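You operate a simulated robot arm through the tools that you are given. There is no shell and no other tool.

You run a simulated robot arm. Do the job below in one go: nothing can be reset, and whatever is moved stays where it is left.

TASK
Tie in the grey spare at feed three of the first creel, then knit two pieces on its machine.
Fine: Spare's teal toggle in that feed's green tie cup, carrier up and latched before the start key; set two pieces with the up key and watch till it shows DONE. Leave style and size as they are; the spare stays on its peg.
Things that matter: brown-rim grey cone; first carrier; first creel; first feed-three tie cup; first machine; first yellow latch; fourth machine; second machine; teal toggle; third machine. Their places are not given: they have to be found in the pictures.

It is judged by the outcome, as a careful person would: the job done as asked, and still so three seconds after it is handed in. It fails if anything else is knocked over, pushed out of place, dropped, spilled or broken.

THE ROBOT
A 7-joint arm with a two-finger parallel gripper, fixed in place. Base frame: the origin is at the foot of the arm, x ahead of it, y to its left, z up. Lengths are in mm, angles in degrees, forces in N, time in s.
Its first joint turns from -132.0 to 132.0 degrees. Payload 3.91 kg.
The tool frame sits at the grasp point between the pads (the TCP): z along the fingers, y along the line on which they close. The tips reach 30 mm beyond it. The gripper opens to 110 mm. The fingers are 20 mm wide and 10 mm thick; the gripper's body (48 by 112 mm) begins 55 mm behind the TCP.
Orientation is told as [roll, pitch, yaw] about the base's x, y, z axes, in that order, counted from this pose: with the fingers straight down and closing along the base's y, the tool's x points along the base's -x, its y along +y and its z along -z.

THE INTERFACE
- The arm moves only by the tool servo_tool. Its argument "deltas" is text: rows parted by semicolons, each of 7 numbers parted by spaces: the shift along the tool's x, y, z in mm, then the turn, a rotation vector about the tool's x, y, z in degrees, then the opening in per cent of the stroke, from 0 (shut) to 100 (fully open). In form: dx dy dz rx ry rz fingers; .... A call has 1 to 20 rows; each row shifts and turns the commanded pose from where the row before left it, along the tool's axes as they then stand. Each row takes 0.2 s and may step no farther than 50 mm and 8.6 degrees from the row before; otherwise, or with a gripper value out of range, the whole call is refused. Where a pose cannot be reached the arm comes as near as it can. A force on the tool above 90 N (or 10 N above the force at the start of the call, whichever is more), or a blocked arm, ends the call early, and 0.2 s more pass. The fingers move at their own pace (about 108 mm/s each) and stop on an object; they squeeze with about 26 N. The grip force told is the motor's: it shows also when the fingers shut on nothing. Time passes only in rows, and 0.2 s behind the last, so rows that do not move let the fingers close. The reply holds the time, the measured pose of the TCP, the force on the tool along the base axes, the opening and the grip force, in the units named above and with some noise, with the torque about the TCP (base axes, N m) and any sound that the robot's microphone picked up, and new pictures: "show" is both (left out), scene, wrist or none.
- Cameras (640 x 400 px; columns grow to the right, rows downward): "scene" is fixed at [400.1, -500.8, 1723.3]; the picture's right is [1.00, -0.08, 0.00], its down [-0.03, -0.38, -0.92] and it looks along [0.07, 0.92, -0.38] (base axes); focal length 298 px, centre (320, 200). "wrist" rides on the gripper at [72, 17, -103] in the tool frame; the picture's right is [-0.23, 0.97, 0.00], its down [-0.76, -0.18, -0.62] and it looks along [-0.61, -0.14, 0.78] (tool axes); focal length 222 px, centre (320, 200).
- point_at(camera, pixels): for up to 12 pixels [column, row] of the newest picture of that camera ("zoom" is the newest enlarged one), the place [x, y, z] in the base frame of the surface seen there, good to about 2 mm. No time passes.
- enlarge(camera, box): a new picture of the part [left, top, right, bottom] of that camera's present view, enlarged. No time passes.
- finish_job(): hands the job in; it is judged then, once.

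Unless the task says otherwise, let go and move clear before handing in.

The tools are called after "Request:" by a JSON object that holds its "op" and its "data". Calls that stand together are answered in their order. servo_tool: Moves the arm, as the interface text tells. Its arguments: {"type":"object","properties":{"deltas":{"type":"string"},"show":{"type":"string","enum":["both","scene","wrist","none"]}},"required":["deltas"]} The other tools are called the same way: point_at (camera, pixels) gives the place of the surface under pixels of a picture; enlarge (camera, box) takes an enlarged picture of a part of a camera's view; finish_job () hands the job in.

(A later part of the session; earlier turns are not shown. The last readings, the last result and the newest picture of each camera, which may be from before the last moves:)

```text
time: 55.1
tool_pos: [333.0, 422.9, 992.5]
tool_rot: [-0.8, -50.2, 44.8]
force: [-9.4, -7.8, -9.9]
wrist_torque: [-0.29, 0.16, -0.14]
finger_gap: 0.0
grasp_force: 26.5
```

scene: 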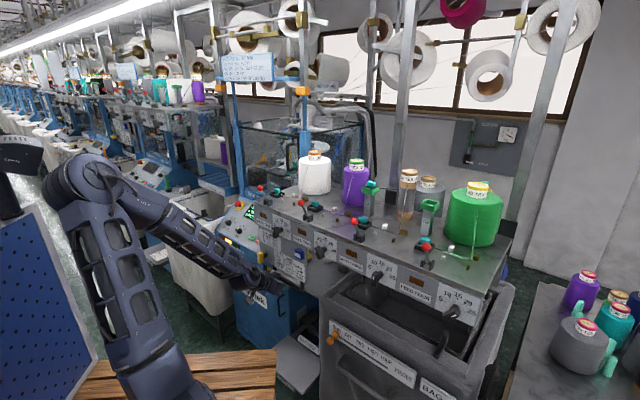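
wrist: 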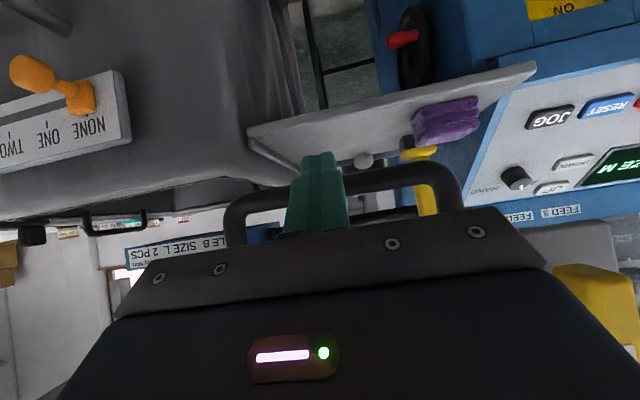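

It's going well. Continuing up.

Request:
{"op": "servo_tool", "data": {"deltas": "-11.5 0 -9.6 0 0 0 0; -11.5 0 -9.6 0 0 0 0; -11.5 0 -9.6 0 0 0 0; -11.5 0 -9.6 0 0 0 0; -11.5 0 -9.6 0 0 0 0", "show": "both"}}

```text
time: 56.4
tool_pos: [330.9, 423.1, 1068.1]
tool_rot: [-0.8, -50.1, 44.9]
force: [-4.1, -5.9, -6.1]
wrist_torque: [-0.24, 0.09, -0.15]
finger_gap: 0.0
grasp_force: 25.6
```

scene: 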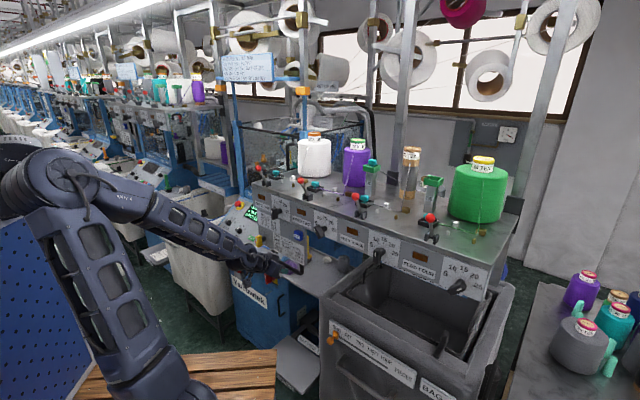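
wrist: 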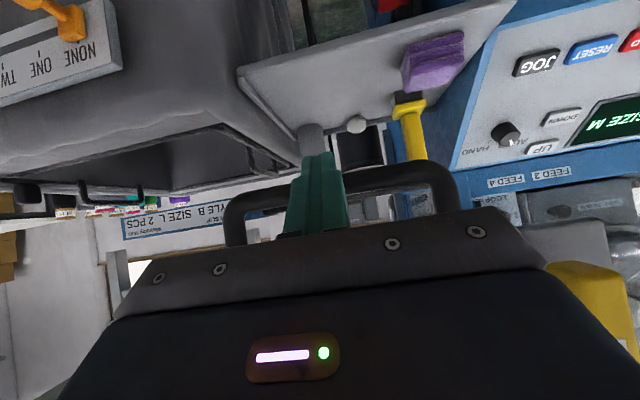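

A shelf with small tools has appeared behind the plate. I'll check its position relative to my fingers before continuing.

Request:
{"op": "point_at", "data": {"camera": "wrist", "pixels": [[300, 125], [250, 80], [412, 110], [412, 150], [312, 145], [355, 125], [435, 55], [330, 185], [430, 190], [240, 200], [480, 180], [280, 110]]}}

Request:
{"op": "enlarge", "data": {"camera": "scene", "box": [230, 200, 350, 290]}}

```text
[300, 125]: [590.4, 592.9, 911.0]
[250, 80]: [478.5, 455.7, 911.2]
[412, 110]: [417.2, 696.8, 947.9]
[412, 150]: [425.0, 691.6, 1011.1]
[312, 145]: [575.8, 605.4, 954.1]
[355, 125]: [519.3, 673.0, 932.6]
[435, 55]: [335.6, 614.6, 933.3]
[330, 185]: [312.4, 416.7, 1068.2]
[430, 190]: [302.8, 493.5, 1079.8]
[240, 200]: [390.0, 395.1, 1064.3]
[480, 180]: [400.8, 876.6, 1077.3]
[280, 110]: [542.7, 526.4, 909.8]
```

```text
4.44 times, centred on (290, 245) of scene
```

zoom: 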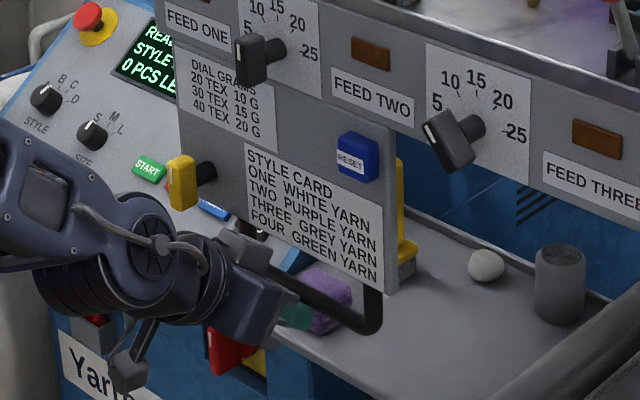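

The shelf and its items are well behind (x+y > 930) and low, so the path is clear. Continuing to raise.

Request:
{"op": "servo_tool", "data": {"deltas": "-11.5 0 -9.6 0 0 0 0; -11.5 0 -9.6 0 0 0 0; -11.5 0 -9.6 0 0 0 0; -11.5 0 -9.6 0 0 0 0; -11.5 0 -9.6 0 0 0 0; -11.5 0 -9.6 0 0 0 0; -11.5 0 -9.6 0 0 0 0", "show": "both"}}

```text
time: 58.0
tool_pos: [332.2, 421.0, 1172.5]
tool_rot: [-1.0, -50.0, 44.8]
force: [-10.0, -6.2, -10.7]
wrist_torque: [-0.32, 0.18, -0.07]
finger_gap: 0.0
grasp_force: 26.0
```

scene: 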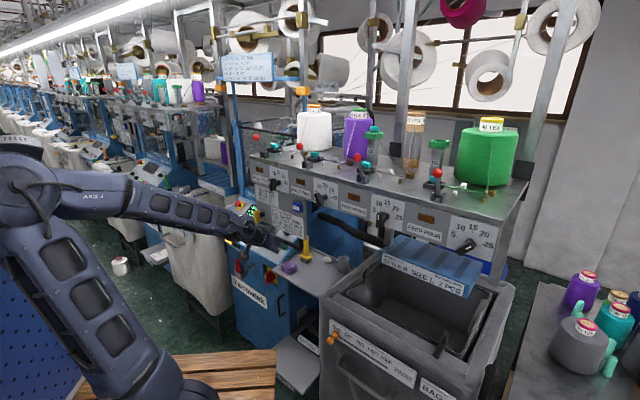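
wrist: 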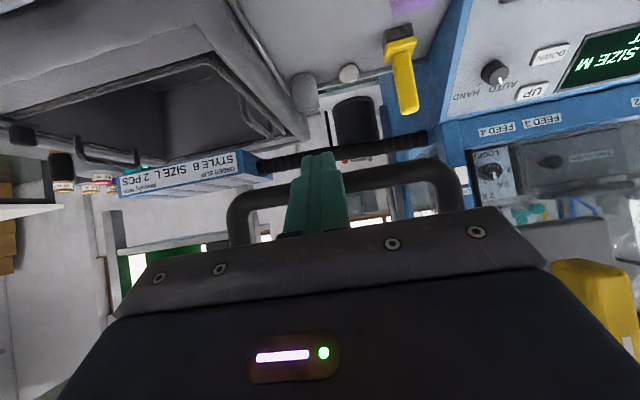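

An order slip reads "STYLE B SIZE L 2 PCS", but the task says to leave style and size as they are. I'll continue raising.

Request:
{"op": "servo_tool", "data": {"deltas": "-11.5 0 -9.6 0 0 0 0; -11.5 0 -9.6 0 0 0 0; -11.5 0 -9.6 0 0 0 0; -11.5 0 -9.6 0 0 0 0; -11.5 0 -9.6 0 0 0 0", "show": "both"}}

```text
time: 59.1
tool_pos: [330.7, 423.9, 1246.9]
tool_rot: [-0.9, -50.2, 45.0]
force: [-3.3, -5.8, -6.2]
wrist_torque: [-0.22, 0.06, -0.11]
finger_gap: 0.0
grasp_force: 25.8
```

scene: 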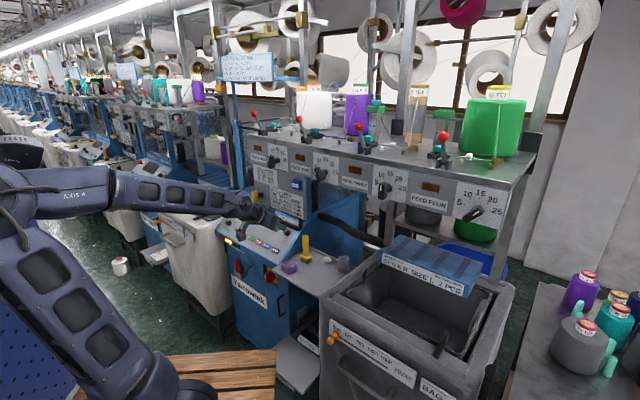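
wrist: 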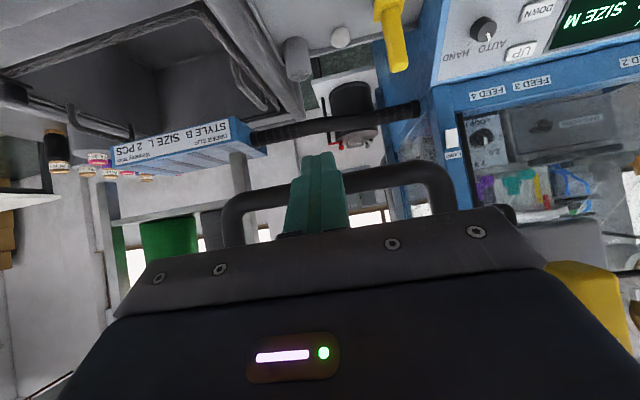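

About 360 mm raised; the second creel suggests roughly 390. I'll go on in small steps and watch for the top stop.

Request:
{"op": "servo_tool", "data": {"deltas": "-6.1 0 -5.1 0 0 0 0; -6.1 0 -5.1 0 0 0 0", "show": "none"}}

Request:
{"op": "servo_tool", "data": {"deltas": "-3.8 0 -3.2 0 0 0 0; -3.8 0 -3.2 0 0 0 0", "show": "none"}}

Request:
{"op": "servo_tool", "data": {"deltas": "-3.8 0 -3.2 0 0 0 0; -3.8 0 -3.2 0 0 0 0", "show": "scene"}}

Request:
{"op": "enlarge", "data": {"camera": "scene", "box": [220, 90, 360, 240]}}

```text
time: 59.8
tool_pos: [329.3, 424.2, 1262.8]
tool_rot: [-0.9, -50.1, 45.0]
force: [-2.4, -9.0, -9.1]
wrist_torque: [-0.22, 0.17, -0.12]
finger_gap: 0.0
grasp_force: 25.9
```

```text
time: 60.4
tool_pos: [328.0, 425.1, 1273.1]
tool_rot: [-0.9, -50.1, 45.0]
force: [-11.2, -12.5, -10.8]
wrist_torque: [-0.29, 0.26, -0.06]
finger_gap: 0.0
grasp_force: 26.1
```

```text
time: 61.0
tool_pos: [330.1, 423.4, 1284.0]
tool_rot: [-0.7, -50.2, 44.9]
force: [-0.7, 0.3, -0.4]
wrist_torque: [-0.01, 0.02, 0.0]
finger_gap: 0.0
grasp_force: 25.9
```

scene: 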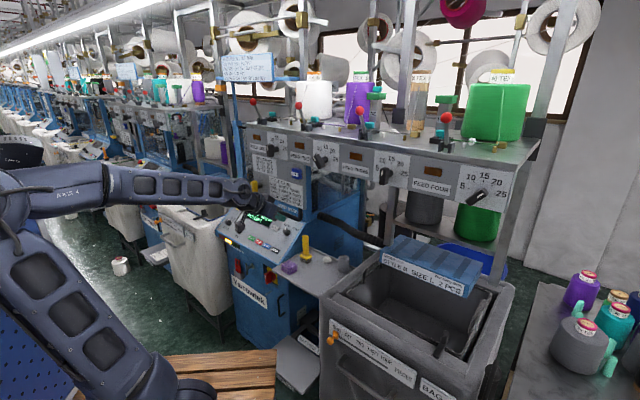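

```text
2.67 times, centred on (290, 165) of scene
```

zoom: 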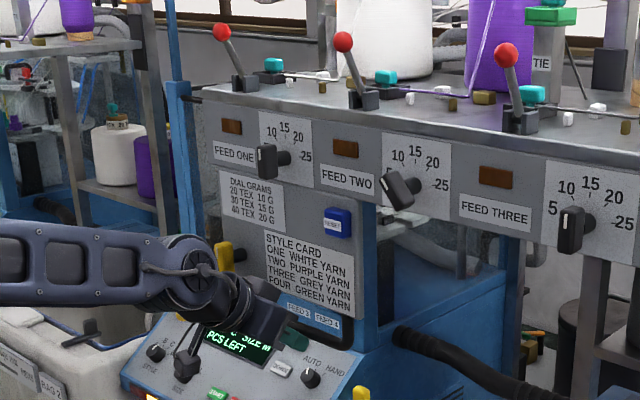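

The force fell to zero at z≈1284, so the carrier may have settled at a stop. I'll measure where its parts are now.

Request:
{"op": "point_at", "data": {"camera": "scene", "pixels": [[296.4, 173], [253, 186], [268, 150], [281, 178], [375, 92], [359, 127], [300, 212]]}}

Request:
{"op": "servo_tool", "data": {"deltas": "0 0 0 0 0 0 0; 0 0 0 0 0 0 0", "show": "both"}}

Request:
{"op": "point_at", "data": {"camera": "scene", "pixels": [[296.4, 173], [253, 186], [268, 150]]}}

Request:
{"op": "enlarge", "data": {"camera": "wrist", "box": [200, 80, 520, 280]}}

```text
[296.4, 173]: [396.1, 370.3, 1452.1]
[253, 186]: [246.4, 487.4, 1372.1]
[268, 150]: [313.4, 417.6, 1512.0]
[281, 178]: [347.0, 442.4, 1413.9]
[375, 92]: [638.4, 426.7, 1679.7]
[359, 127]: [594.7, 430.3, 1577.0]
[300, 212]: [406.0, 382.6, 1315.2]
```

```text
time: 61.5
tool_pos: [330.0, 423.1, 1282.4]
tool_rot: [-0.8, -50.0, 44.8]
force: [-0.8, 0.3, 0.1]
wrist_torque: [-0.02, 0.02, 0.04]
finger_gap: 0.0
grasp_force: 25.9
```

scene: 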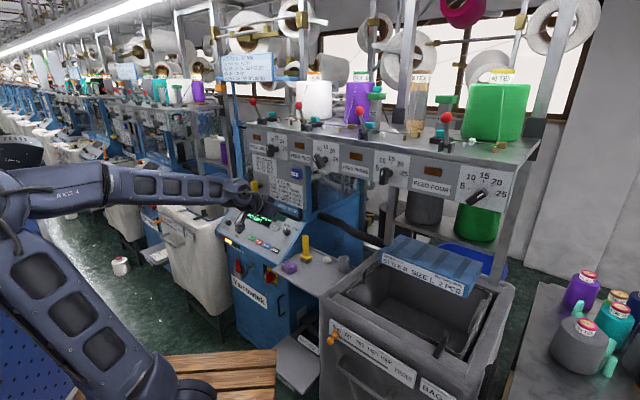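
wrist: 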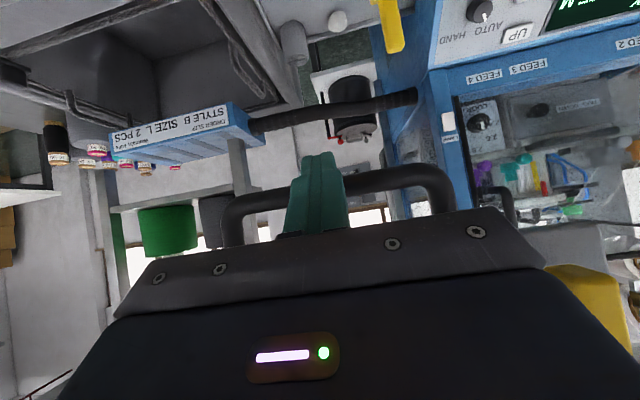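

```text
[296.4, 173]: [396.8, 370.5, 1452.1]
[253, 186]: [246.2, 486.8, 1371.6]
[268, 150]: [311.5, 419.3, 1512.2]
```

```text
2.00 times, centred on (360, 180) of wrist
```

zoom: 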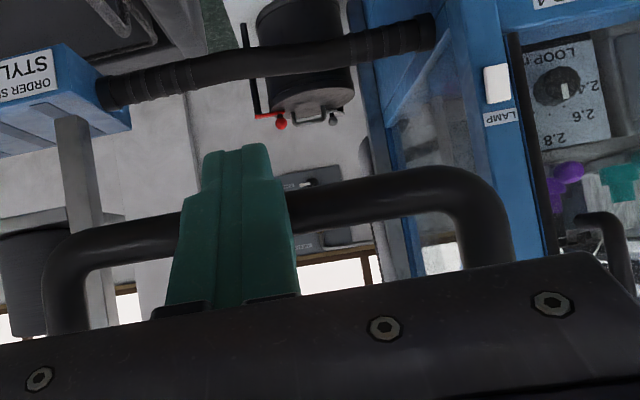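

RESET has risen from z≈1054 to 1452 (about +398), matching the second creel, and no load is on the fingers. I'll lower the hook 15 mm to see if the carrier holds itself.

Request:
{"op": "servo_tool", "data": {"deltas": "3.8 0 3.2 0 0 0 0; 3.8 0 3.2 0 0 0 0; 3.8 0 3.2 0 0 0 0; 0 0 0 0 0 0 0", "show": "scene"}}

Request:
{"op": "point_at", "data": {"camera": "scene", "pixels": [[296.4, 173], [253, 186], [268, 150], [375, 92]]}}

Request:
{"op": "enlarge", "data": {"camera": "scene", "box": [240, 130, 320, 220]}}

```text
time: 62.5
tool_pos: [330.4, 424.9, 1267.4]
tool_rot: [-0.9, -50.0, 45.0]
force: [-1.8, 0.5, 0.1]
wrist_torque: [0.0, 0.02, 0.01]
finger_gap: 0.2
grasp_force: 26.3
```

scene: 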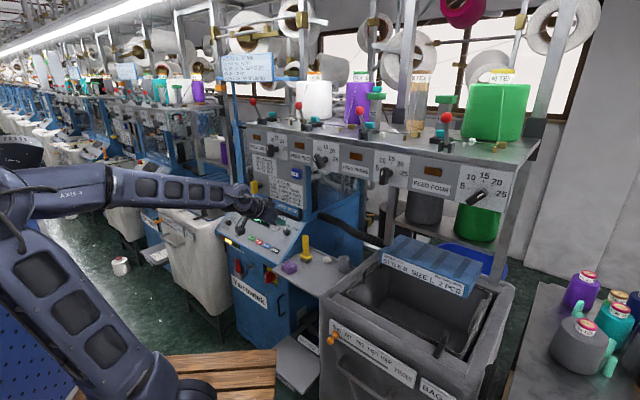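

```text
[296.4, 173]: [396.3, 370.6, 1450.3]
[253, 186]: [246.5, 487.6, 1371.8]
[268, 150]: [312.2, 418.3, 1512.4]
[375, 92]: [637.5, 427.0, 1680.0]
```

```text
4.44 times, centred on (280, 175) of scene
```

zoom: 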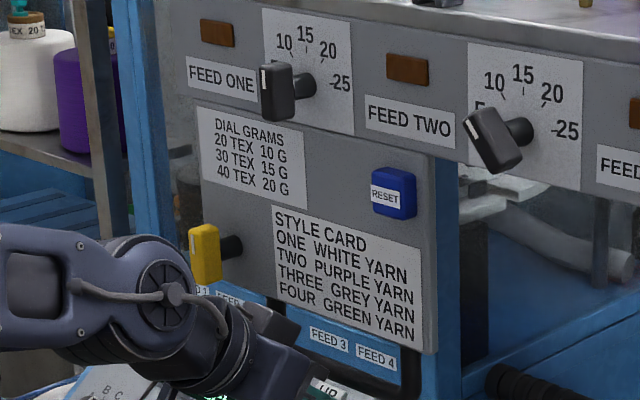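

The carrier holds by itself. I'll look closely at the latched second creel's latch and mine, to know which way to turn.

Request:
{"op": "enlarge", "data": {"camera": "scene", "box": [106, 126, 130, 144]}}

Request:
{"op": "enlarge", "data": {"camera": "scene", "box": [244, 174, 268, 192]}}

Request:
{"op": "enlarge", "data": {"camera": "scene", "box": [50, 108, 74, 126]}}

```text
16.00 times, centred on (118, 135) of scene
```

zoom: 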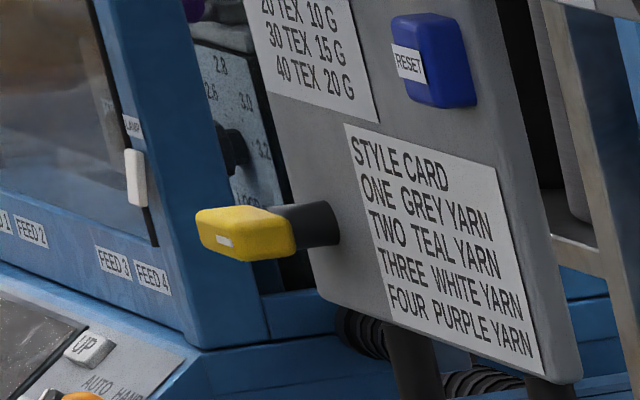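

```text
16.00 times, centred on (256, 183) of scene
```

zoom: 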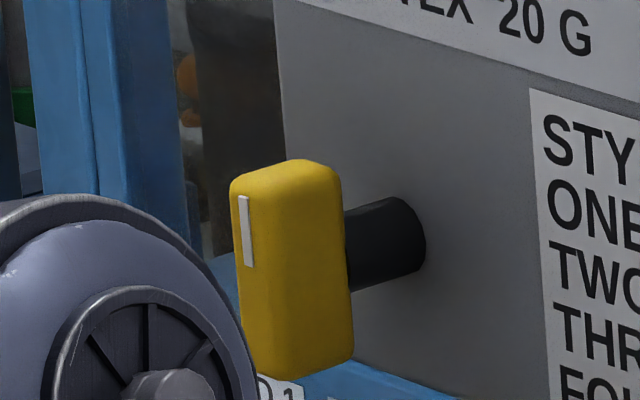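

```text
16.00 times, centred on (62, 117) of scene
```

zoom: 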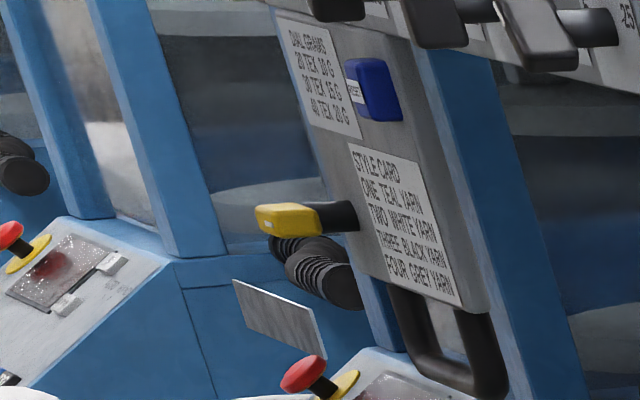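

Latched latches (second and third creels) point left with their white mark at the left end, while mine has the mark at the top, so it needs a quarter turn counter-clockwise seen from the front. I'll unhook the fingers and move up for a look at it.

Request:
{"op": "servo_tool", "data": {"deltas": "0 0 -25 0 0 0 0; 0 0 -35 0 0 0 0; 0 0 -30 0 0 0 0; -20 20 -20 0 0 0 0; -20 20 -20 0 0 0 0; 0 20 -20 0 0 0 0"}}

Request:
{"op": "enlarge", "data": {"camera": "wrist", "box": [280, 40, 600, 240]}}

```text
time: 64.0
tool_pos: [223.9, 404.9, 1393.3]
tool_rot: [-0.8, -50.0, 44.9]
force: [0.4, 0.3, 0.0]
wrist_torque: [0.03, 0.02, 0.04]
finger_gap: 0.1
grasp_force: 26.0
```

scene: 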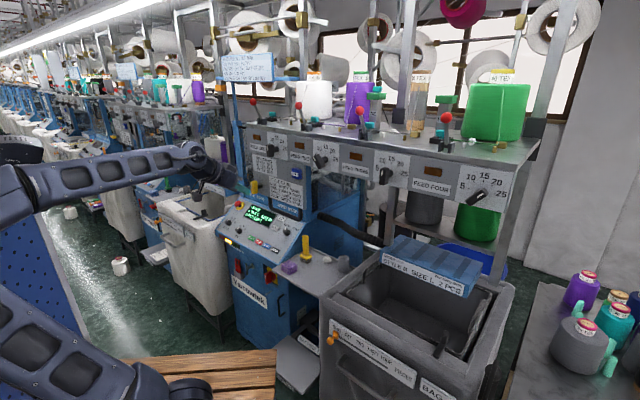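
wrist: 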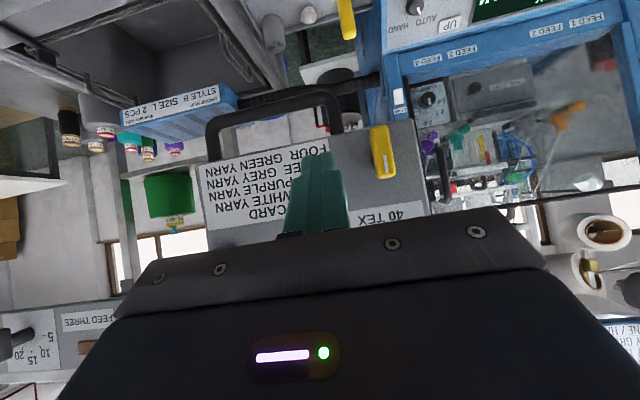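

```text
2.00 times, centred on (440, 140) of wrist
```

zoom: 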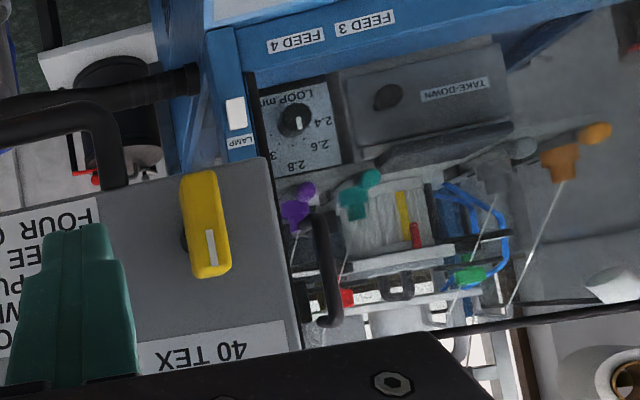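

The latch is visible at zoom (205,225), white mark at its top end. I'll measure it.

Request:
{"op": "point_at", "data": {"camera": "zoom", "pixels": [[206, 182], [208, 225], [214, 268], [190, 200], [192, 225], [196, 260], [226, 225], [222, 185], [229, 262], [183, 238], [150, 230], [265, 200]]}}

Request:
{"op": "enlarge", "data": {"camera": "wrist", "box": [360, 110, 408, 190]}}

```text
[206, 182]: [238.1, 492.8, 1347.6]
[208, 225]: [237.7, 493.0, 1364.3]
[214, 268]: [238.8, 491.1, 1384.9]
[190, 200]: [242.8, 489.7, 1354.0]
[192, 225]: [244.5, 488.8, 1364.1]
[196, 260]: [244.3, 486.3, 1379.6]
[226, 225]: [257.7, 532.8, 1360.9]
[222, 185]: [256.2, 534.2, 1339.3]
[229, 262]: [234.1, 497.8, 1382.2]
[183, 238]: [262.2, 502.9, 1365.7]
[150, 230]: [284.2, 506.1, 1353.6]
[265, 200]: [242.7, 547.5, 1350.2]
```

```text
5.00 times, centred on (384, 150) of wrist
```

zoom: 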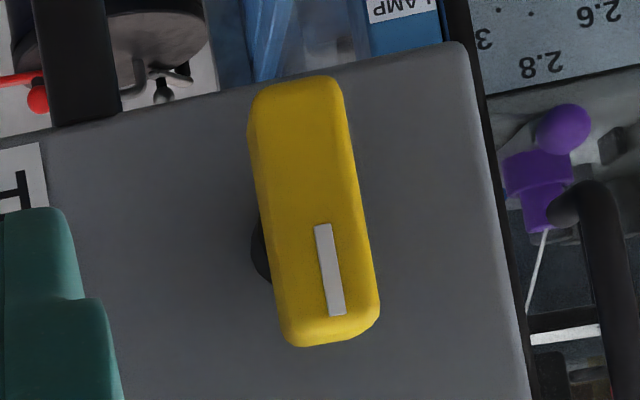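

The latch pivots at lateral≈179.5, z≈1366, with its front at x+y≈731, about 15 mm wide and 44 mm long. I'll bring the closed fingertips beside its upper end on the right.

Request:
{"op": "servo_tool", "data": {"deltas": "-12.9 25.5 -4.3 0 0 0 0; -19.3 0 23 0 0 0 0; -19.3 0 23 0 0 0 0; 0 0 0 0 0 0 0"}}

Request:
{"op": "enlarge", "data": {"camera": "wrist", "box": [240, 60, 480, 210]}}

Request:
{"op": "enlarge", "data": {"camera": "scene", "box": [230, 155, 294, 200]}}

```text
time: 65.0
tool_pos: [252.0, 468.1, 1405.5]
tool_rot: [-0.8, -50.1, 45.0]
force: [0.3, 0.8, 0.6]
wrist_torque: [0.0, 0.01, 0.0]
finger_gap: 0.0
grasp_force: 26.0
```

scene: 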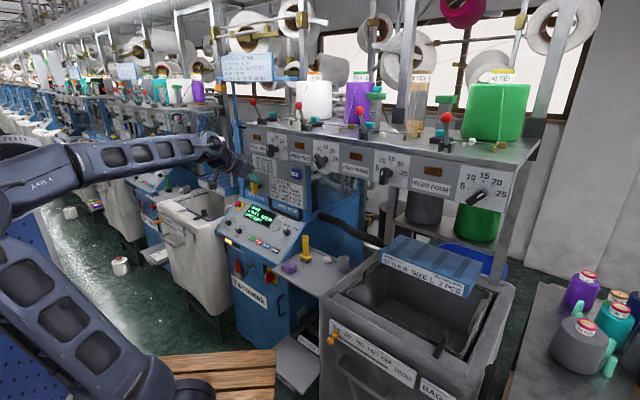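
wrist: 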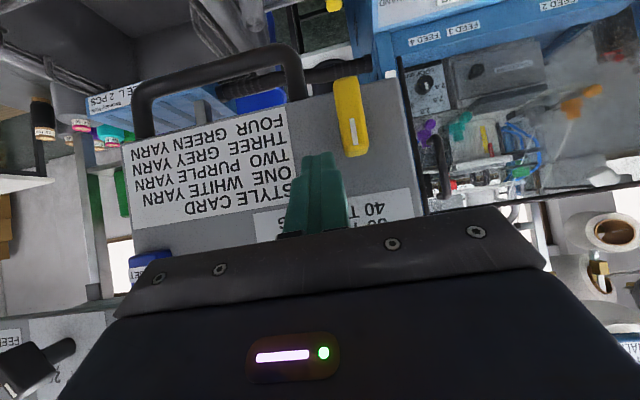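

```text
2.67 times, centred on (360, 135) of wrist
```

zoom: 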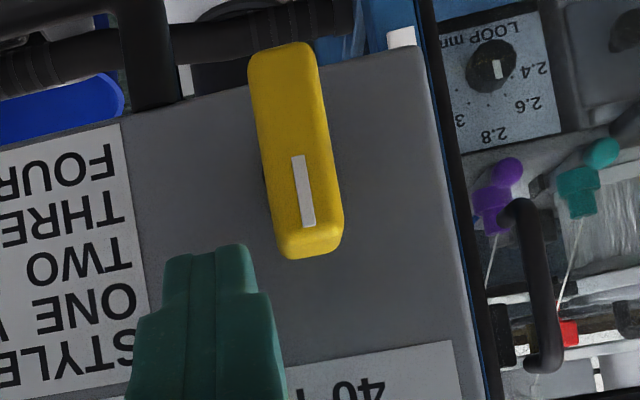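

```text
8.89 times, centred on (262, 178) of scene
```

zoom: 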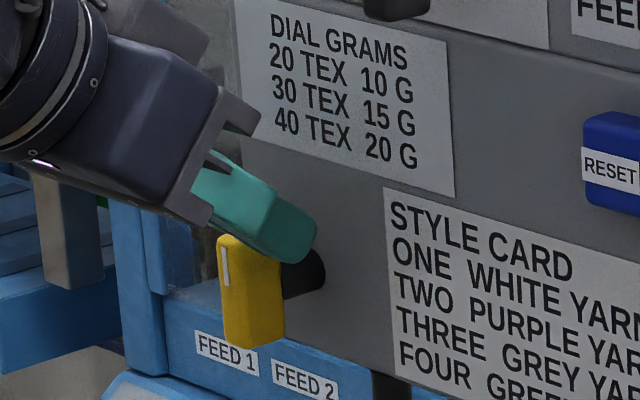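

The tip is about 6 mm to the right of the latch's upper end and slightly high. I'll lower 4.5 mm and start pushing its top to the left along an arc.

Request:
{"op": "servo_tool", "data": {"deltas": "3.45 0 2.9 0 0 0 0; 0 8.5 0 0 0 0 0; -1.2 4 -1.0 0 0 0 0; -0.5 4 -0.45 0 0 0 0"}}

Request:
{"op": "enlarge", "data": {"camera": "wrist", "box": [240, 60, 480, 210]}}

Request:
{"op": "enlarge", "data": {"camera": "scene", "box": [230, 155, 294, 200]}}

```text
time: 66.0
tool_pos: [246.9, 475.8, 1405.7]
tool_rot: [-0.9, -49.9, 44.6]
force: [35.7, -65.4, 2.0]
wrist_torque: [-1.04, -0.64, -0.23]
finger_gap: 0.2
grasp_force: 25.9
```

scene: 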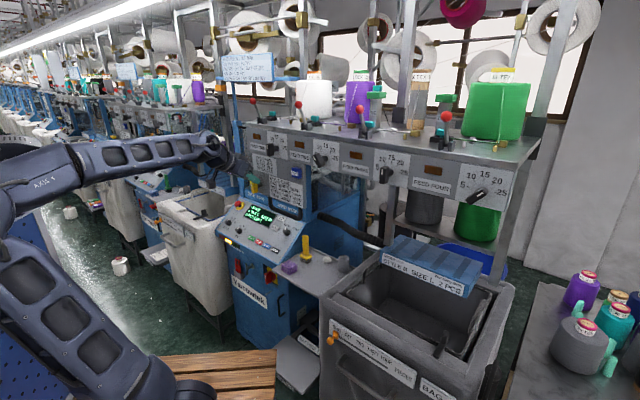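
wrist: 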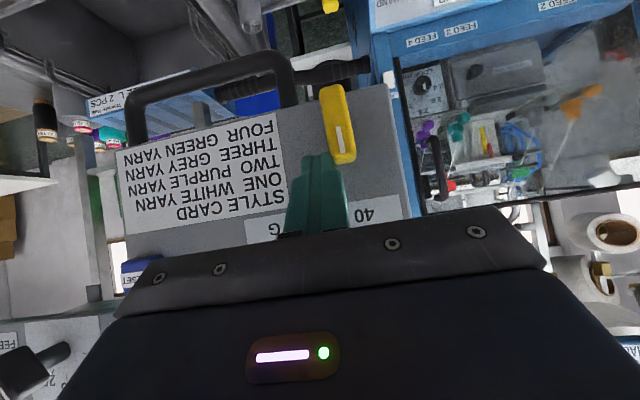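

```text
2.67 times, centred on (360, 135) of wrist
```

zoom: 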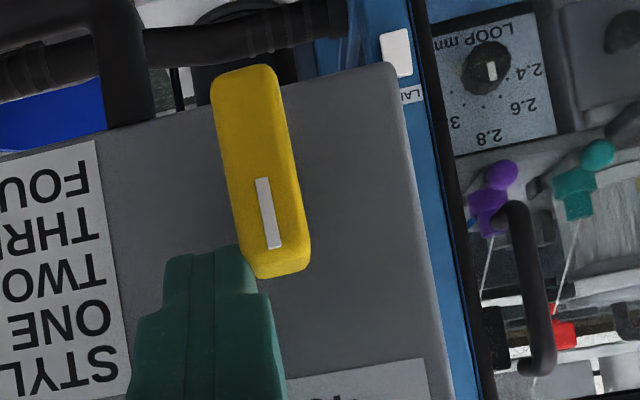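

```text
8.89 times, centred on (262, 178) of scene
```

zoom: 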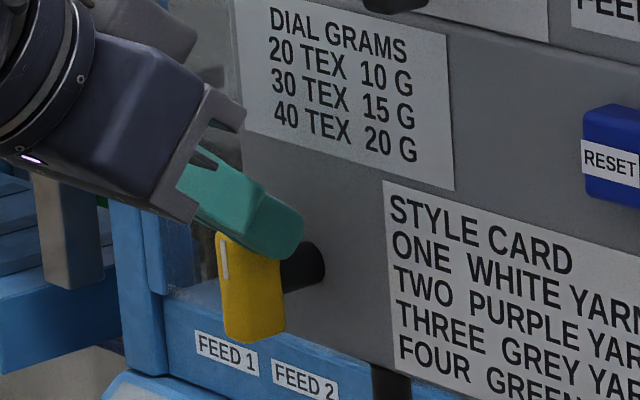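

The latch resists with about 74 N sideways and has tilted only slightly. I'll measure its tilt and the carrier's height before deciding.

Request:
{"op": "point_at", "data": {"camera": "wrist", "pixels": [[331.1, 91.9], [338.3, 125.6], [346.1, 158.3], [349, 125], [345, 95], [353, 150]]}}

Request:
{"op": "point_at", "data": {"camera": "scene", "pixels": [[296.4, 173], [375, 92], [268, 150]]}}

Request:
{"op": "servo_tool", "data": {"deltas": "0 0 0 0 0 0 0; 0 0 0 0 0 0 0", "show": "none"}}

```text
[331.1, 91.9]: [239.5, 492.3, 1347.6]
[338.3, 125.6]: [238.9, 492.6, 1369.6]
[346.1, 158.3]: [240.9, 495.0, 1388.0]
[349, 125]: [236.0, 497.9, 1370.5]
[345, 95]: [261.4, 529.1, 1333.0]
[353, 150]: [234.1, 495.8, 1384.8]
```

```text
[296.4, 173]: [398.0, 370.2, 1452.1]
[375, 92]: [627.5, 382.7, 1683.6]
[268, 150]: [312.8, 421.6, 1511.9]
```

```text
time: 66.5
tool_pos: [246.7, 475.6, 1405.0]
tool_rot: [-0.6, -50.0, 44.3]
force: [52.2, -70.0, -6.4]
wrist_torque: [-1.45, -1.03, -0.73]
finger_gap: 0.0
grasp_force: 26.0
```

The latch hasn't turned (top and bottom still at the same lateral), so I'll back off and compare my carrier's height with the latched second creel.

Request:
{"op": "servo_tool", "data": {"deltas": "0 -10 0 0 0 0 0; 0 -10 -5 0 0 0 0; 0 0 -40 0 0 0 0; 0 0 -40 0 0 0 0", "show": "scene"}}

Request:
{"op": "enlarge", "data": {"camera": "scene", "box": [106, 116, 138, 144]}}

Request:
{"op": "point_at", "data": {"camera": "zoom", "pixels": [[320, 200], [445, 105], [430, 90], [470, 110], [250, 305], [260, 290], [240, 310], [290, 300], [450, 60], [330, 120]]}}

Request:
{"op": "enlarge", "data": {"camera": "scene", "box": [340, 70, 420, 130]}}

```text
time: 67.5
tool_pos: [205.1, 421.1, 1460.1]
tool_rot: [-0.9, -50.1, 45.0]
force: [0.7, 0.0, -0.6]
wrist_torque: [0.0, -0.02, 0.01]
finger_gap: 0.0
grasp_force: 26.4
```

scene: 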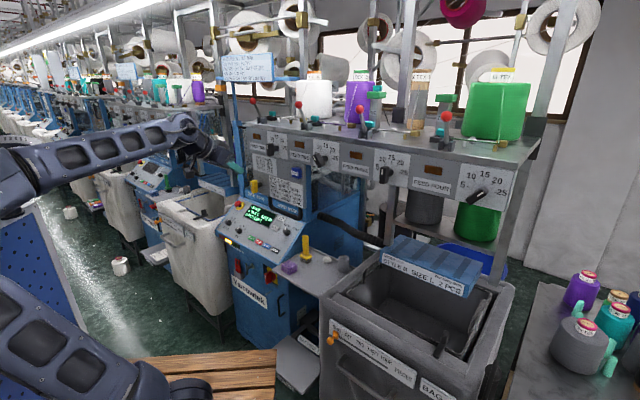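

```text
14.29 times, centred on (122, 130) of scene
```

zoom: 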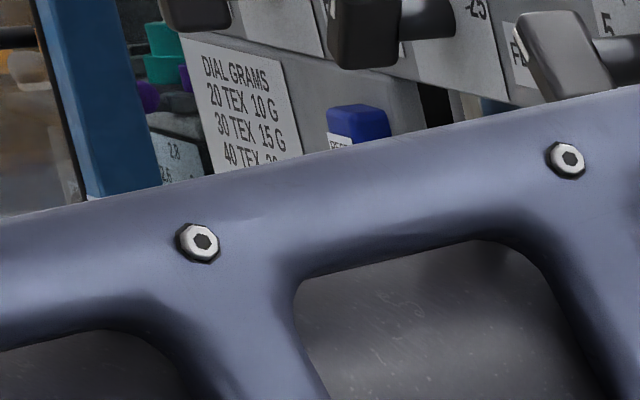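

```text
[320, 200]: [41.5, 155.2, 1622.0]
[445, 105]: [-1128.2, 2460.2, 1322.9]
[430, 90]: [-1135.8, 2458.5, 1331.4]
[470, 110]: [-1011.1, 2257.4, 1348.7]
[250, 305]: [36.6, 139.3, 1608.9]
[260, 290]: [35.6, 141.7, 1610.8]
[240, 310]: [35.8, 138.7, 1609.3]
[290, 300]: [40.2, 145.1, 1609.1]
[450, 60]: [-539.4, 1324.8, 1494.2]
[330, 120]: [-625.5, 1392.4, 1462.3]
```

```text
6.67 times, centred on (380, 100) of scene
```

zoom: 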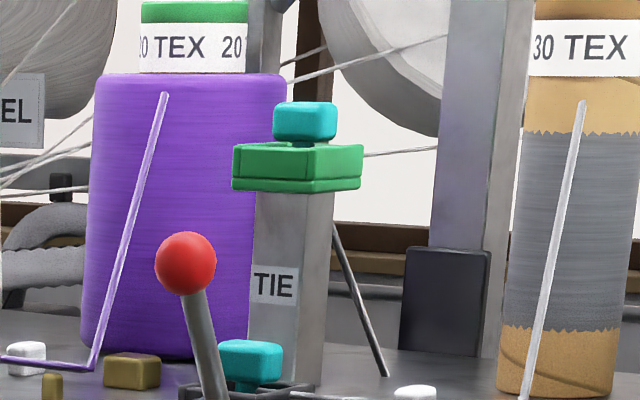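

The toggle is still in its cup. I'll move the arm aside to measure the second creel's parts for comparison.

Request:
{"op": "servo_tool", "data": {"deltas": "30 -30 0 0 0 0 0; 30 -30 20 0 0 0 0; 30 -30 20 0 0 0 0; 30 -20 20 0 0 0 0; 25 -20 20 0 0 0 0", "show": "scene"}}

Request:
{"op": "enlarge", "data": {"camera": "scene", "box": [106, 116, 138, 144]}}

Request:
{"op": "point_at", "data": {"camera": "zoom", "pixels": [[320, 120], [340, 140], [300, 100], [190, 280], [220, 290], [170, 270], [240, 285], [300, 270], [400, 200], [360, 130]]}}

```text
time: 68.8
tool_pos: [275.9, 304.9, 1298.8]
tool_rot: [-0.9, -50.0, 45.0]
force: [0.0, 0.0, -0.3]
wrist_torque: [0.03, 0.02, -0.01]
finger_gap: 0.1
grasp_force: 25.6
```

scene: 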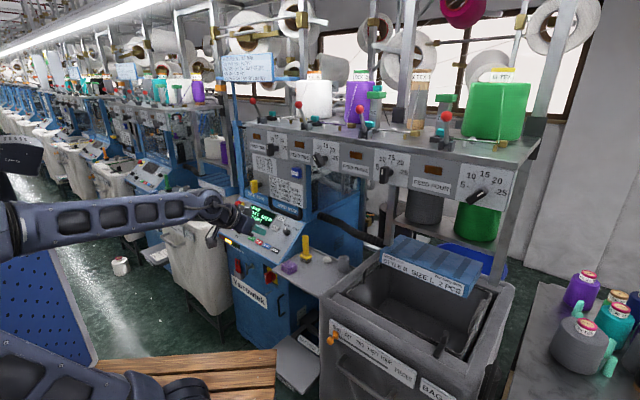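

```text
14.29 times, centred on (122, 130) of scene
```

zoom: 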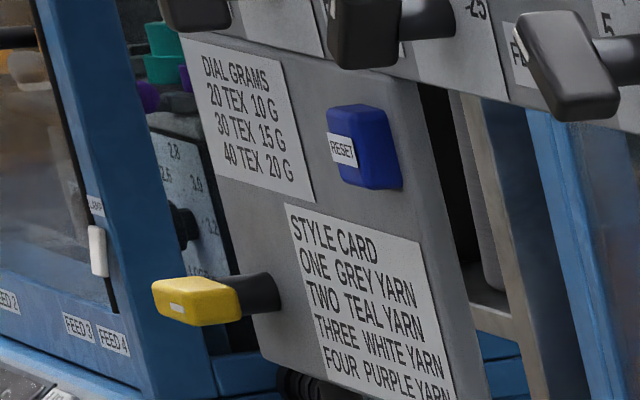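

```text
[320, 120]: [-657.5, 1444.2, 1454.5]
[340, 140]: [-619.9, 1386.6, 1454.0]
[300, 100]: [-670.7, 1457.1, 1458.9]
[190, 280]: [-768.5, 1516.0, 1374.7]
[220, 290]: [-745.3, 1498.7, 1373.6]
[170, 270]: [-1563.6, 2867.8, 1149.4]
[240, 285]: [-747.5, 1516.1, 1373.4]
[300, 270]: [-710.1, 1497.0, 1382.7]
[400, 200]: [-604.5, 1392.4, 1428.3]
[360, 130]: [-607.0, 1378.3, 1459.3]
```

I'll measure matching features (RESET label, plate edges) on both creels.

Request:
{"op": "point_at", "data": {"camera": "zoom", "pixels": [[340, 150], [345, 112], [350, 178], [150, 288], [195, 318], [200, 300], [215, 282], [285, 205], [430, 395]]}}

Request:
{"op": "enlarge", "data": {"camera": "scene", "box": [244, 150, 312, 215]}}

Request:
{"op": "point_at", "data": {"camera": "zoom", "pixels": [[420, 175], [410, 200], [415, 230], [450, 175], [240, 200], [265, 210]]}}

```text
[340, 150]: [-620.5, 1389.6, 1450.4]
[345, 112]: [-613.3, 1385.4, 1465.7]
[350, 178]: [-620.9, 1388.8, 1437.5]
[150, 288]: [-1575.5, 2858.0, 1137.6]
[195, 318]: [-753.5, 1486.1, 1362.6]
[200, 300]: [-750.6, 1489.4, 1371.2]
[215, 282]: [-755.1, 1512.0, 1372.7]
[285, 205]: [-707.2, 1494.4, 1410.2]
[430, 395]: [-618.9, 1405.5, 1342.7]
```

```text
6.15 times, centred on (278, 182) of scene
```

zoom: 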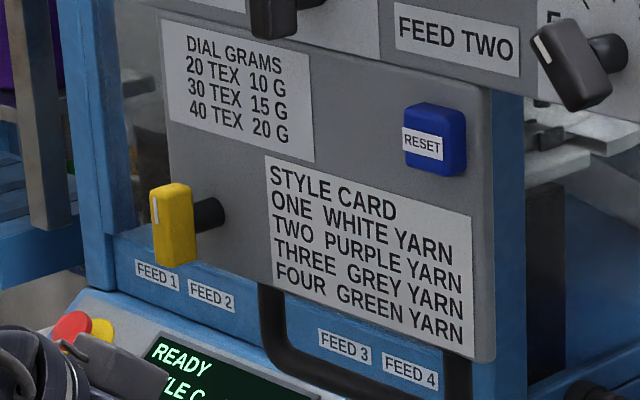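

```text
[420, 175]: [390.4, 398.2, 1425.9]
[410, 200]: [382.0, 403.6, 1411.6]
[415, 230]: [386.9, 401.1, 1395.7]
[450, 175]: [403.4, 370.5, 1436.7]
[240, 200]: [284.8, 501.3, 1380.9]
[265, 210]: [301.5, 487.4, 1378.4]
```

Request:
{"op": "point_at", "data": {"camera": "zoom", "pixels": [[422, 143], [432, 106], [430, 168], [160, 188], [165, 255], [172, 225], [300, 170], [478, 355], [210, 215]]}}

```text
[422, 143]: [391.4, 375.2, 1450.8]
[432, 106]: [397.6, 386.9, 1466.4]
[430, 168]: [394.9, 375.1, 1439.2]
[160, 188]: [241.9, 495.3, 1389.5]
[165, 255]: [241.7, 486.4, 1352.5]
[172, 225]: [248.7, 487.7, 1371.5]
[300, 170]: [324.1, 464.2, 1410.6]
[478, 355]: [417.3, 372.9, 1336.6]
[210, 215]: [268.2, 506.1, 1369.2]
```

Both carriers sit at the same height within about a millimetre, yet my latch wouldn't turn under about 87 N. The carrier may be just short of its top stop, so I'll re-hook the handle and push up gently to see if there's travel left.

Request:
{"op": "servo_tool", "data": {"deltas": "-27.7 23.2 12.4 0 0 0 0; -27.7 23.1 12.4 0 0 0 0; 0 0 30 0 0 0 0; 0 0 30 0 0 0 0; 0 0 30 0 0 0 0; 0 0 0 0 0 0 0"}}

Request:
{"op": "enlarge", "data": {"camera": "wrist", "box": [200, 80, 520, 280]}}

```text
time: 70.2
tool_pos: [334.9, 422.4, 1265.4]
tool_rot: [-0.9, -49.9, 45.1]
force: [0.6, 1.0, 1.1]
wrist_torque: [0.0, -0.01, 0.03]
finger_gap: 0.0
grasp_force: 25.3
```

scene: 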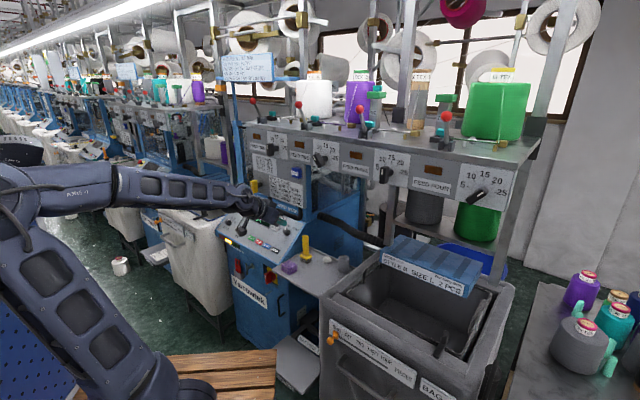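
wrist: 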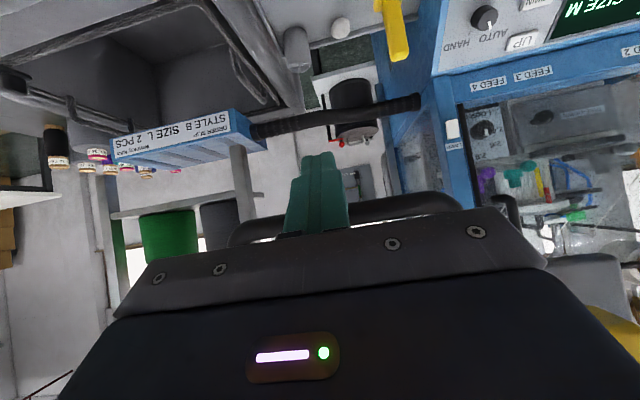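

```text
2.00 times, centred on (360, 180) of wrist
```

zoom: 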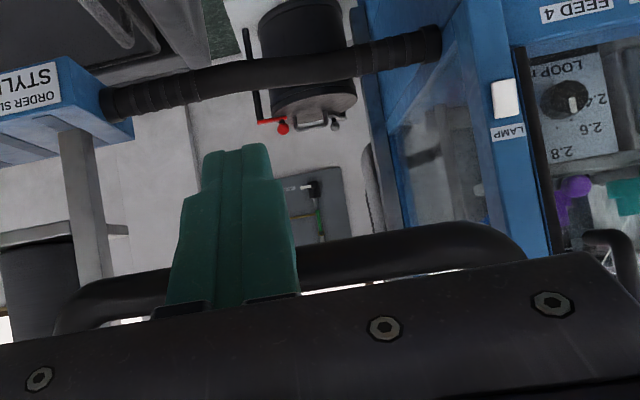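

Hook is under the bar. Now I'll raise in small steps to find the contact and the stop.

Request:
{"op": "servo_tool", "data": {"deltas": "-6.1 0 -5.1 0 0 0 0; -5.4 0 -4.5 0 0 0 0", "show": "none"}}

Request:
{"op": "servo_tool", "data": {"deltas": "-3 0 -2.6 0 0 0 0", "show": "none"}}

Request:
{"op": "servo_tool", "data": {"deltas": "-3 0 -2.6 0 0 0 0", "show": "none"}}

Request:
{"op": "servo_tool", "data": {"deltas": "-3 0 -2.6 0 0 0 0", "show": "scene"}}

Request:
{"op": "point_at", "data": {"camera": "scene", "pixels": [[294.6, 172.7], [296.4, 173], [268, 150]]}}

```text
time: 70.8
tool_pos: [333.4, 423.5, 1281.1]
tool_rot: [-0.8, -50.0, 44.9]
force: [-1.0, 0.3, 0.1]
wrist_torque: [-0.01, 0.0, 0.0]
finger_gap: 0.0
grasp_force: 26.1
```

```text
time: 71.2
tool_pos: [334.3, 423.1, 1284.5]
tool_rot: [-1.0, -50.0, 44.9]
force: [-1.1, -1.6, -5.2]
wrist_torque: [-0.09, 0.08, 0.03]
finger_gap: 0.1
grasp_force: 26.3
```

```text
time: 71.5
tool_pos: [332.4, 422.9, 1287.1]
tool_rot: [-1.1, -49.7, 44.9]
force: [-9.7, -9.6, -30.8]
wrist_torque: [-0.51, 0.72, 0.15]
finger_gap: 0.1
grasp_force: 26.2
```

```text
time: 72.0
tool_pos: [331.3, 422.4, 1288.5]
tool_rot: [-1.1, -49.3, 45.0]
force: [-19.4, -19.0, -68.1]
wrist_torque: [-1.44, 1.38, -0.12]
finger_gap: 0.4
grasp_force: 25.9
```

scene: 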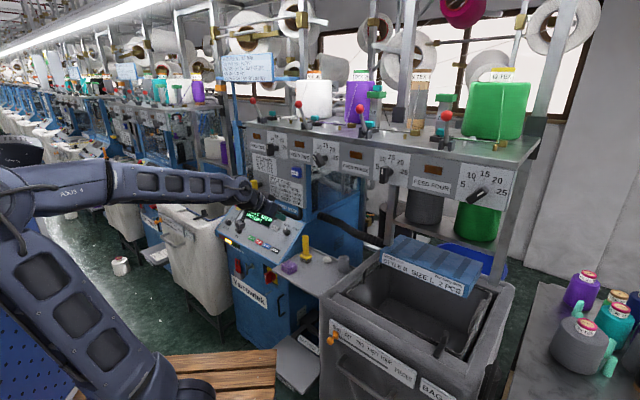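

```text
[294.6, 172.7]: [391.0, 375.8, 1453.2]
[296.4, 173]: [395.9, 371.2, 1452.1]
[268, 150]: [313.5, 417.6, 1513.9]
```

There is a firm top stop here: force rose to 68 N within 4 mm, so the carrier is now pressed fully up. I'll ease off, unhook, and try the latch again with the carrier right at its stop.

Request:
{"op": "servo_tool", "data": {"deltas": "3 0 2.6 0 0 0 0; 5 0 4.2 0 0 0 0; 6 0 5 0 0 0 0; 0 0 -30 0 0 0 0; 0 0 -35 0 0 0 0; 0 0 -35 0 0 0 0; -20 20 -20 0 0 0 0; -20 25 -20 0 0 0 0; -10 35 -10 0 0 0 0"}}

Request:
{"op": "enlarge", "data": {"camera": "wrist", "box": [320, 70, 480, 190]}}

Request:
{"op": "point_at", "data": {"camera": "scene", "pixels": [[294.6, 172.7], [296.4, 173], [268, 150]]}}

```text
time: 74.0
tool_pos: [217.1, 423.6, 1411.5]
tool_rot: [-0.9, -50.1, 44.9]
force: [0.6, 0.0, -0.7]
wrist_torque: [0.0, 0.0, 0.03]
finger_gap: 0.0
grasp_force: 25.7
```

scene: 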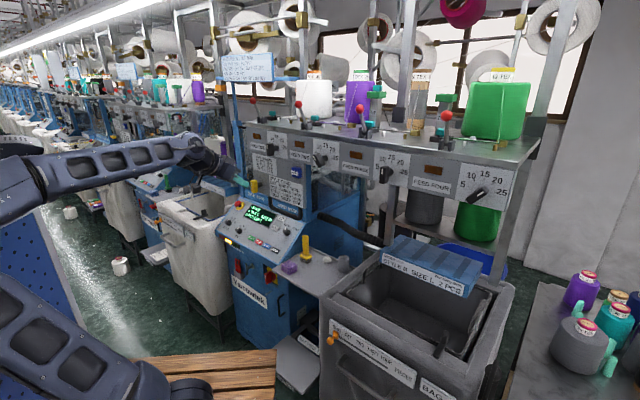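
wrist: 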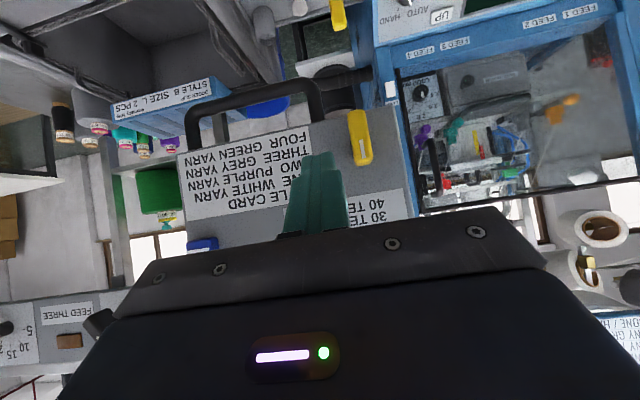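

```text
3.33 times, centred on (400, 130) of wrist
```

zoom: 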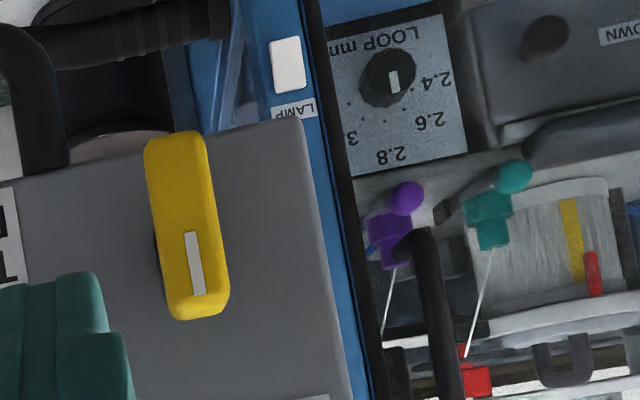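

```text
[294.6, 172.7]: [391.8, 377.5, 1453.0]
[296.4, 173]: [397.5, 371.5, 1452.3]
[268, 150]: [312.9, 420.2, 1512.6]
```

The latch looks essentially unturned. I'll return to the same spot and push the top to the left again, watching for movement.

Request:
{"op": "servo_tool", "data": {"deltas": "-14.3 3.7 25.2 0 0 0 0; -14.3 3.7 25.2 0 0 0 0; 0 8 0 0 0 0 0; 0 0 0 0 0 0 0", "show": "none"}}

Request:
{"op": "servo_tool", "data": {"deltas": "0 3 0 0 0 0 0; 0 0 0 0 0 0 0", "show": "none"}}

Request:
{"op": "servo_tool", "data": {"deltas": "0 3 0 0 0 0 0; 0 0 0 0 0 0 0", "show": "wrist"}}

Request:
{"op": "enlarge", "data": {"camera": "wrist", "box": [260, 70, 420, 190]}}

```text
time: 75.0
tool_pos: [246.6, 474.5, 1399.5]
tool_rot: [-0.8, -50.1, 44.9]
force: [4.1, -16.3, 3.9]
wrist_torque: [-0.16, -0.05, -0.02]
finger_gap: 0.2
grasp_force: 26.3
```

```text
time: 75.5
tool_pos: [247.1, 474.3, 1399.8]
tool_rot: [-0.7, -50.1, 44.7]
force: [12.7, -36.9, 5.8]
wrist_torque: [-0.46, -0.15, -0.08]
finger_gap: 0.2
grasp_force: 25.6
```

```text
time: 76.2
tool_pos: [247.3, 477.0, 1398.8]
tool_rot: [-0.9, -49.9, 44.5]
force: [29.6, -60.1, 4.9]
wrist_torque: [-0.93, -0.48, -0.21]
finger_gap: 0.2
grasp_force: 26.3
```

wrist: 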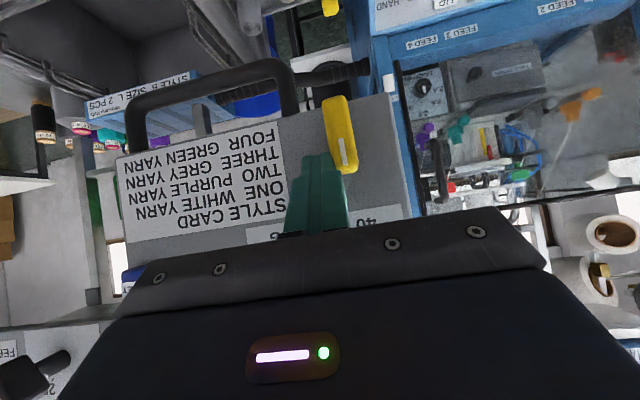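

```text
3.33 times, centred on (340, 130) of wrist
```

zoom: 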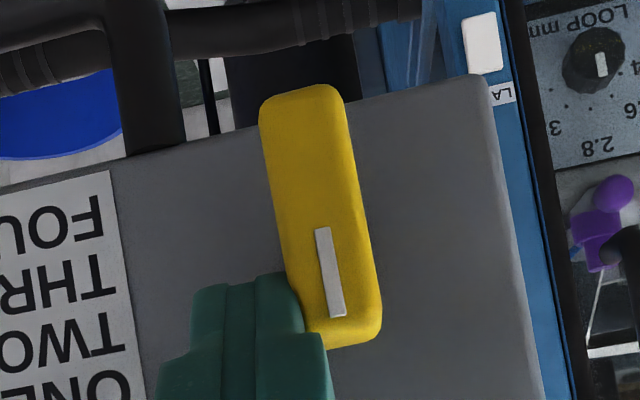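

It's hard against a limit in this direction. I'll test the other way from the same side: slide down and press the latch's lower end to the left (clockwise), lightly.

Request:
{"op": "servo_tool", "data": {"deltas": "0 -14 0 0 0 0 0; 12.2 0 10.3 0 0 0 0; 12.2 0 10.3 0 0 0 0; 0 8 0 0 0 0 0; 0 0 0 0 0 0 0", "show": "none"}}

Request:
{"op": "servo_tool", "data": {"deltas": "0 4 0 0 0 0 0; 0 0 0 0 0 0 0", "show": "wrist"}}

Request:
{"op": "enlarge", "data": {"camera": "wrist", "box": [260, 70, 420, 190]}}

```text
time: 77.3
tool_pos: [251.2, 472.3, 1368.3]
tool_rot: [-0.9, -50.1, 44.7]
force: [17.5, -36.3, 5.5]
wrist_torque: [0.42, 0.2, -0.08]
finger_gap: 0.1
grasp_force: 25.4
```

```text
time: 78.0
tool_pos: [249.5, 472.0, 1367.0]
tool_rot: [-0.6, -49.9, 44.5]
force: [44.4, -63.8, 1.7]
wrist_torque: [0.37, 0.27, -0.26]
finger_gap: 0.0
grasp_force: 26.5
```

wrist: 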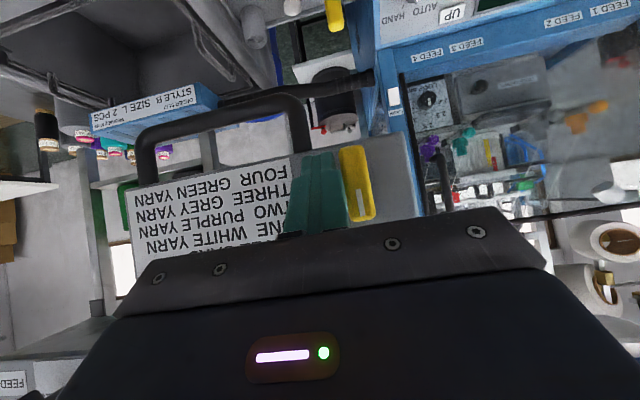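

```text
3.33 times, centred on (340, 130) of wrist
```

zoom: 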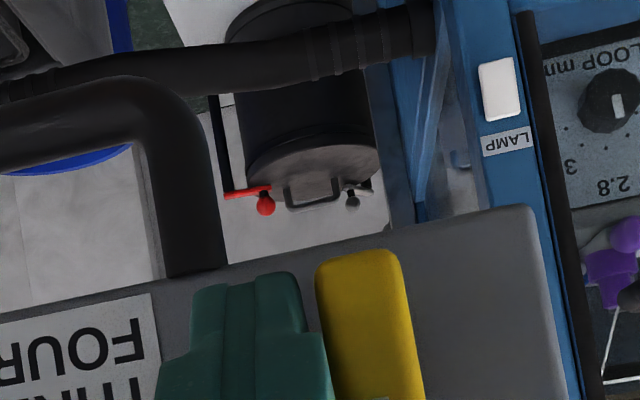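

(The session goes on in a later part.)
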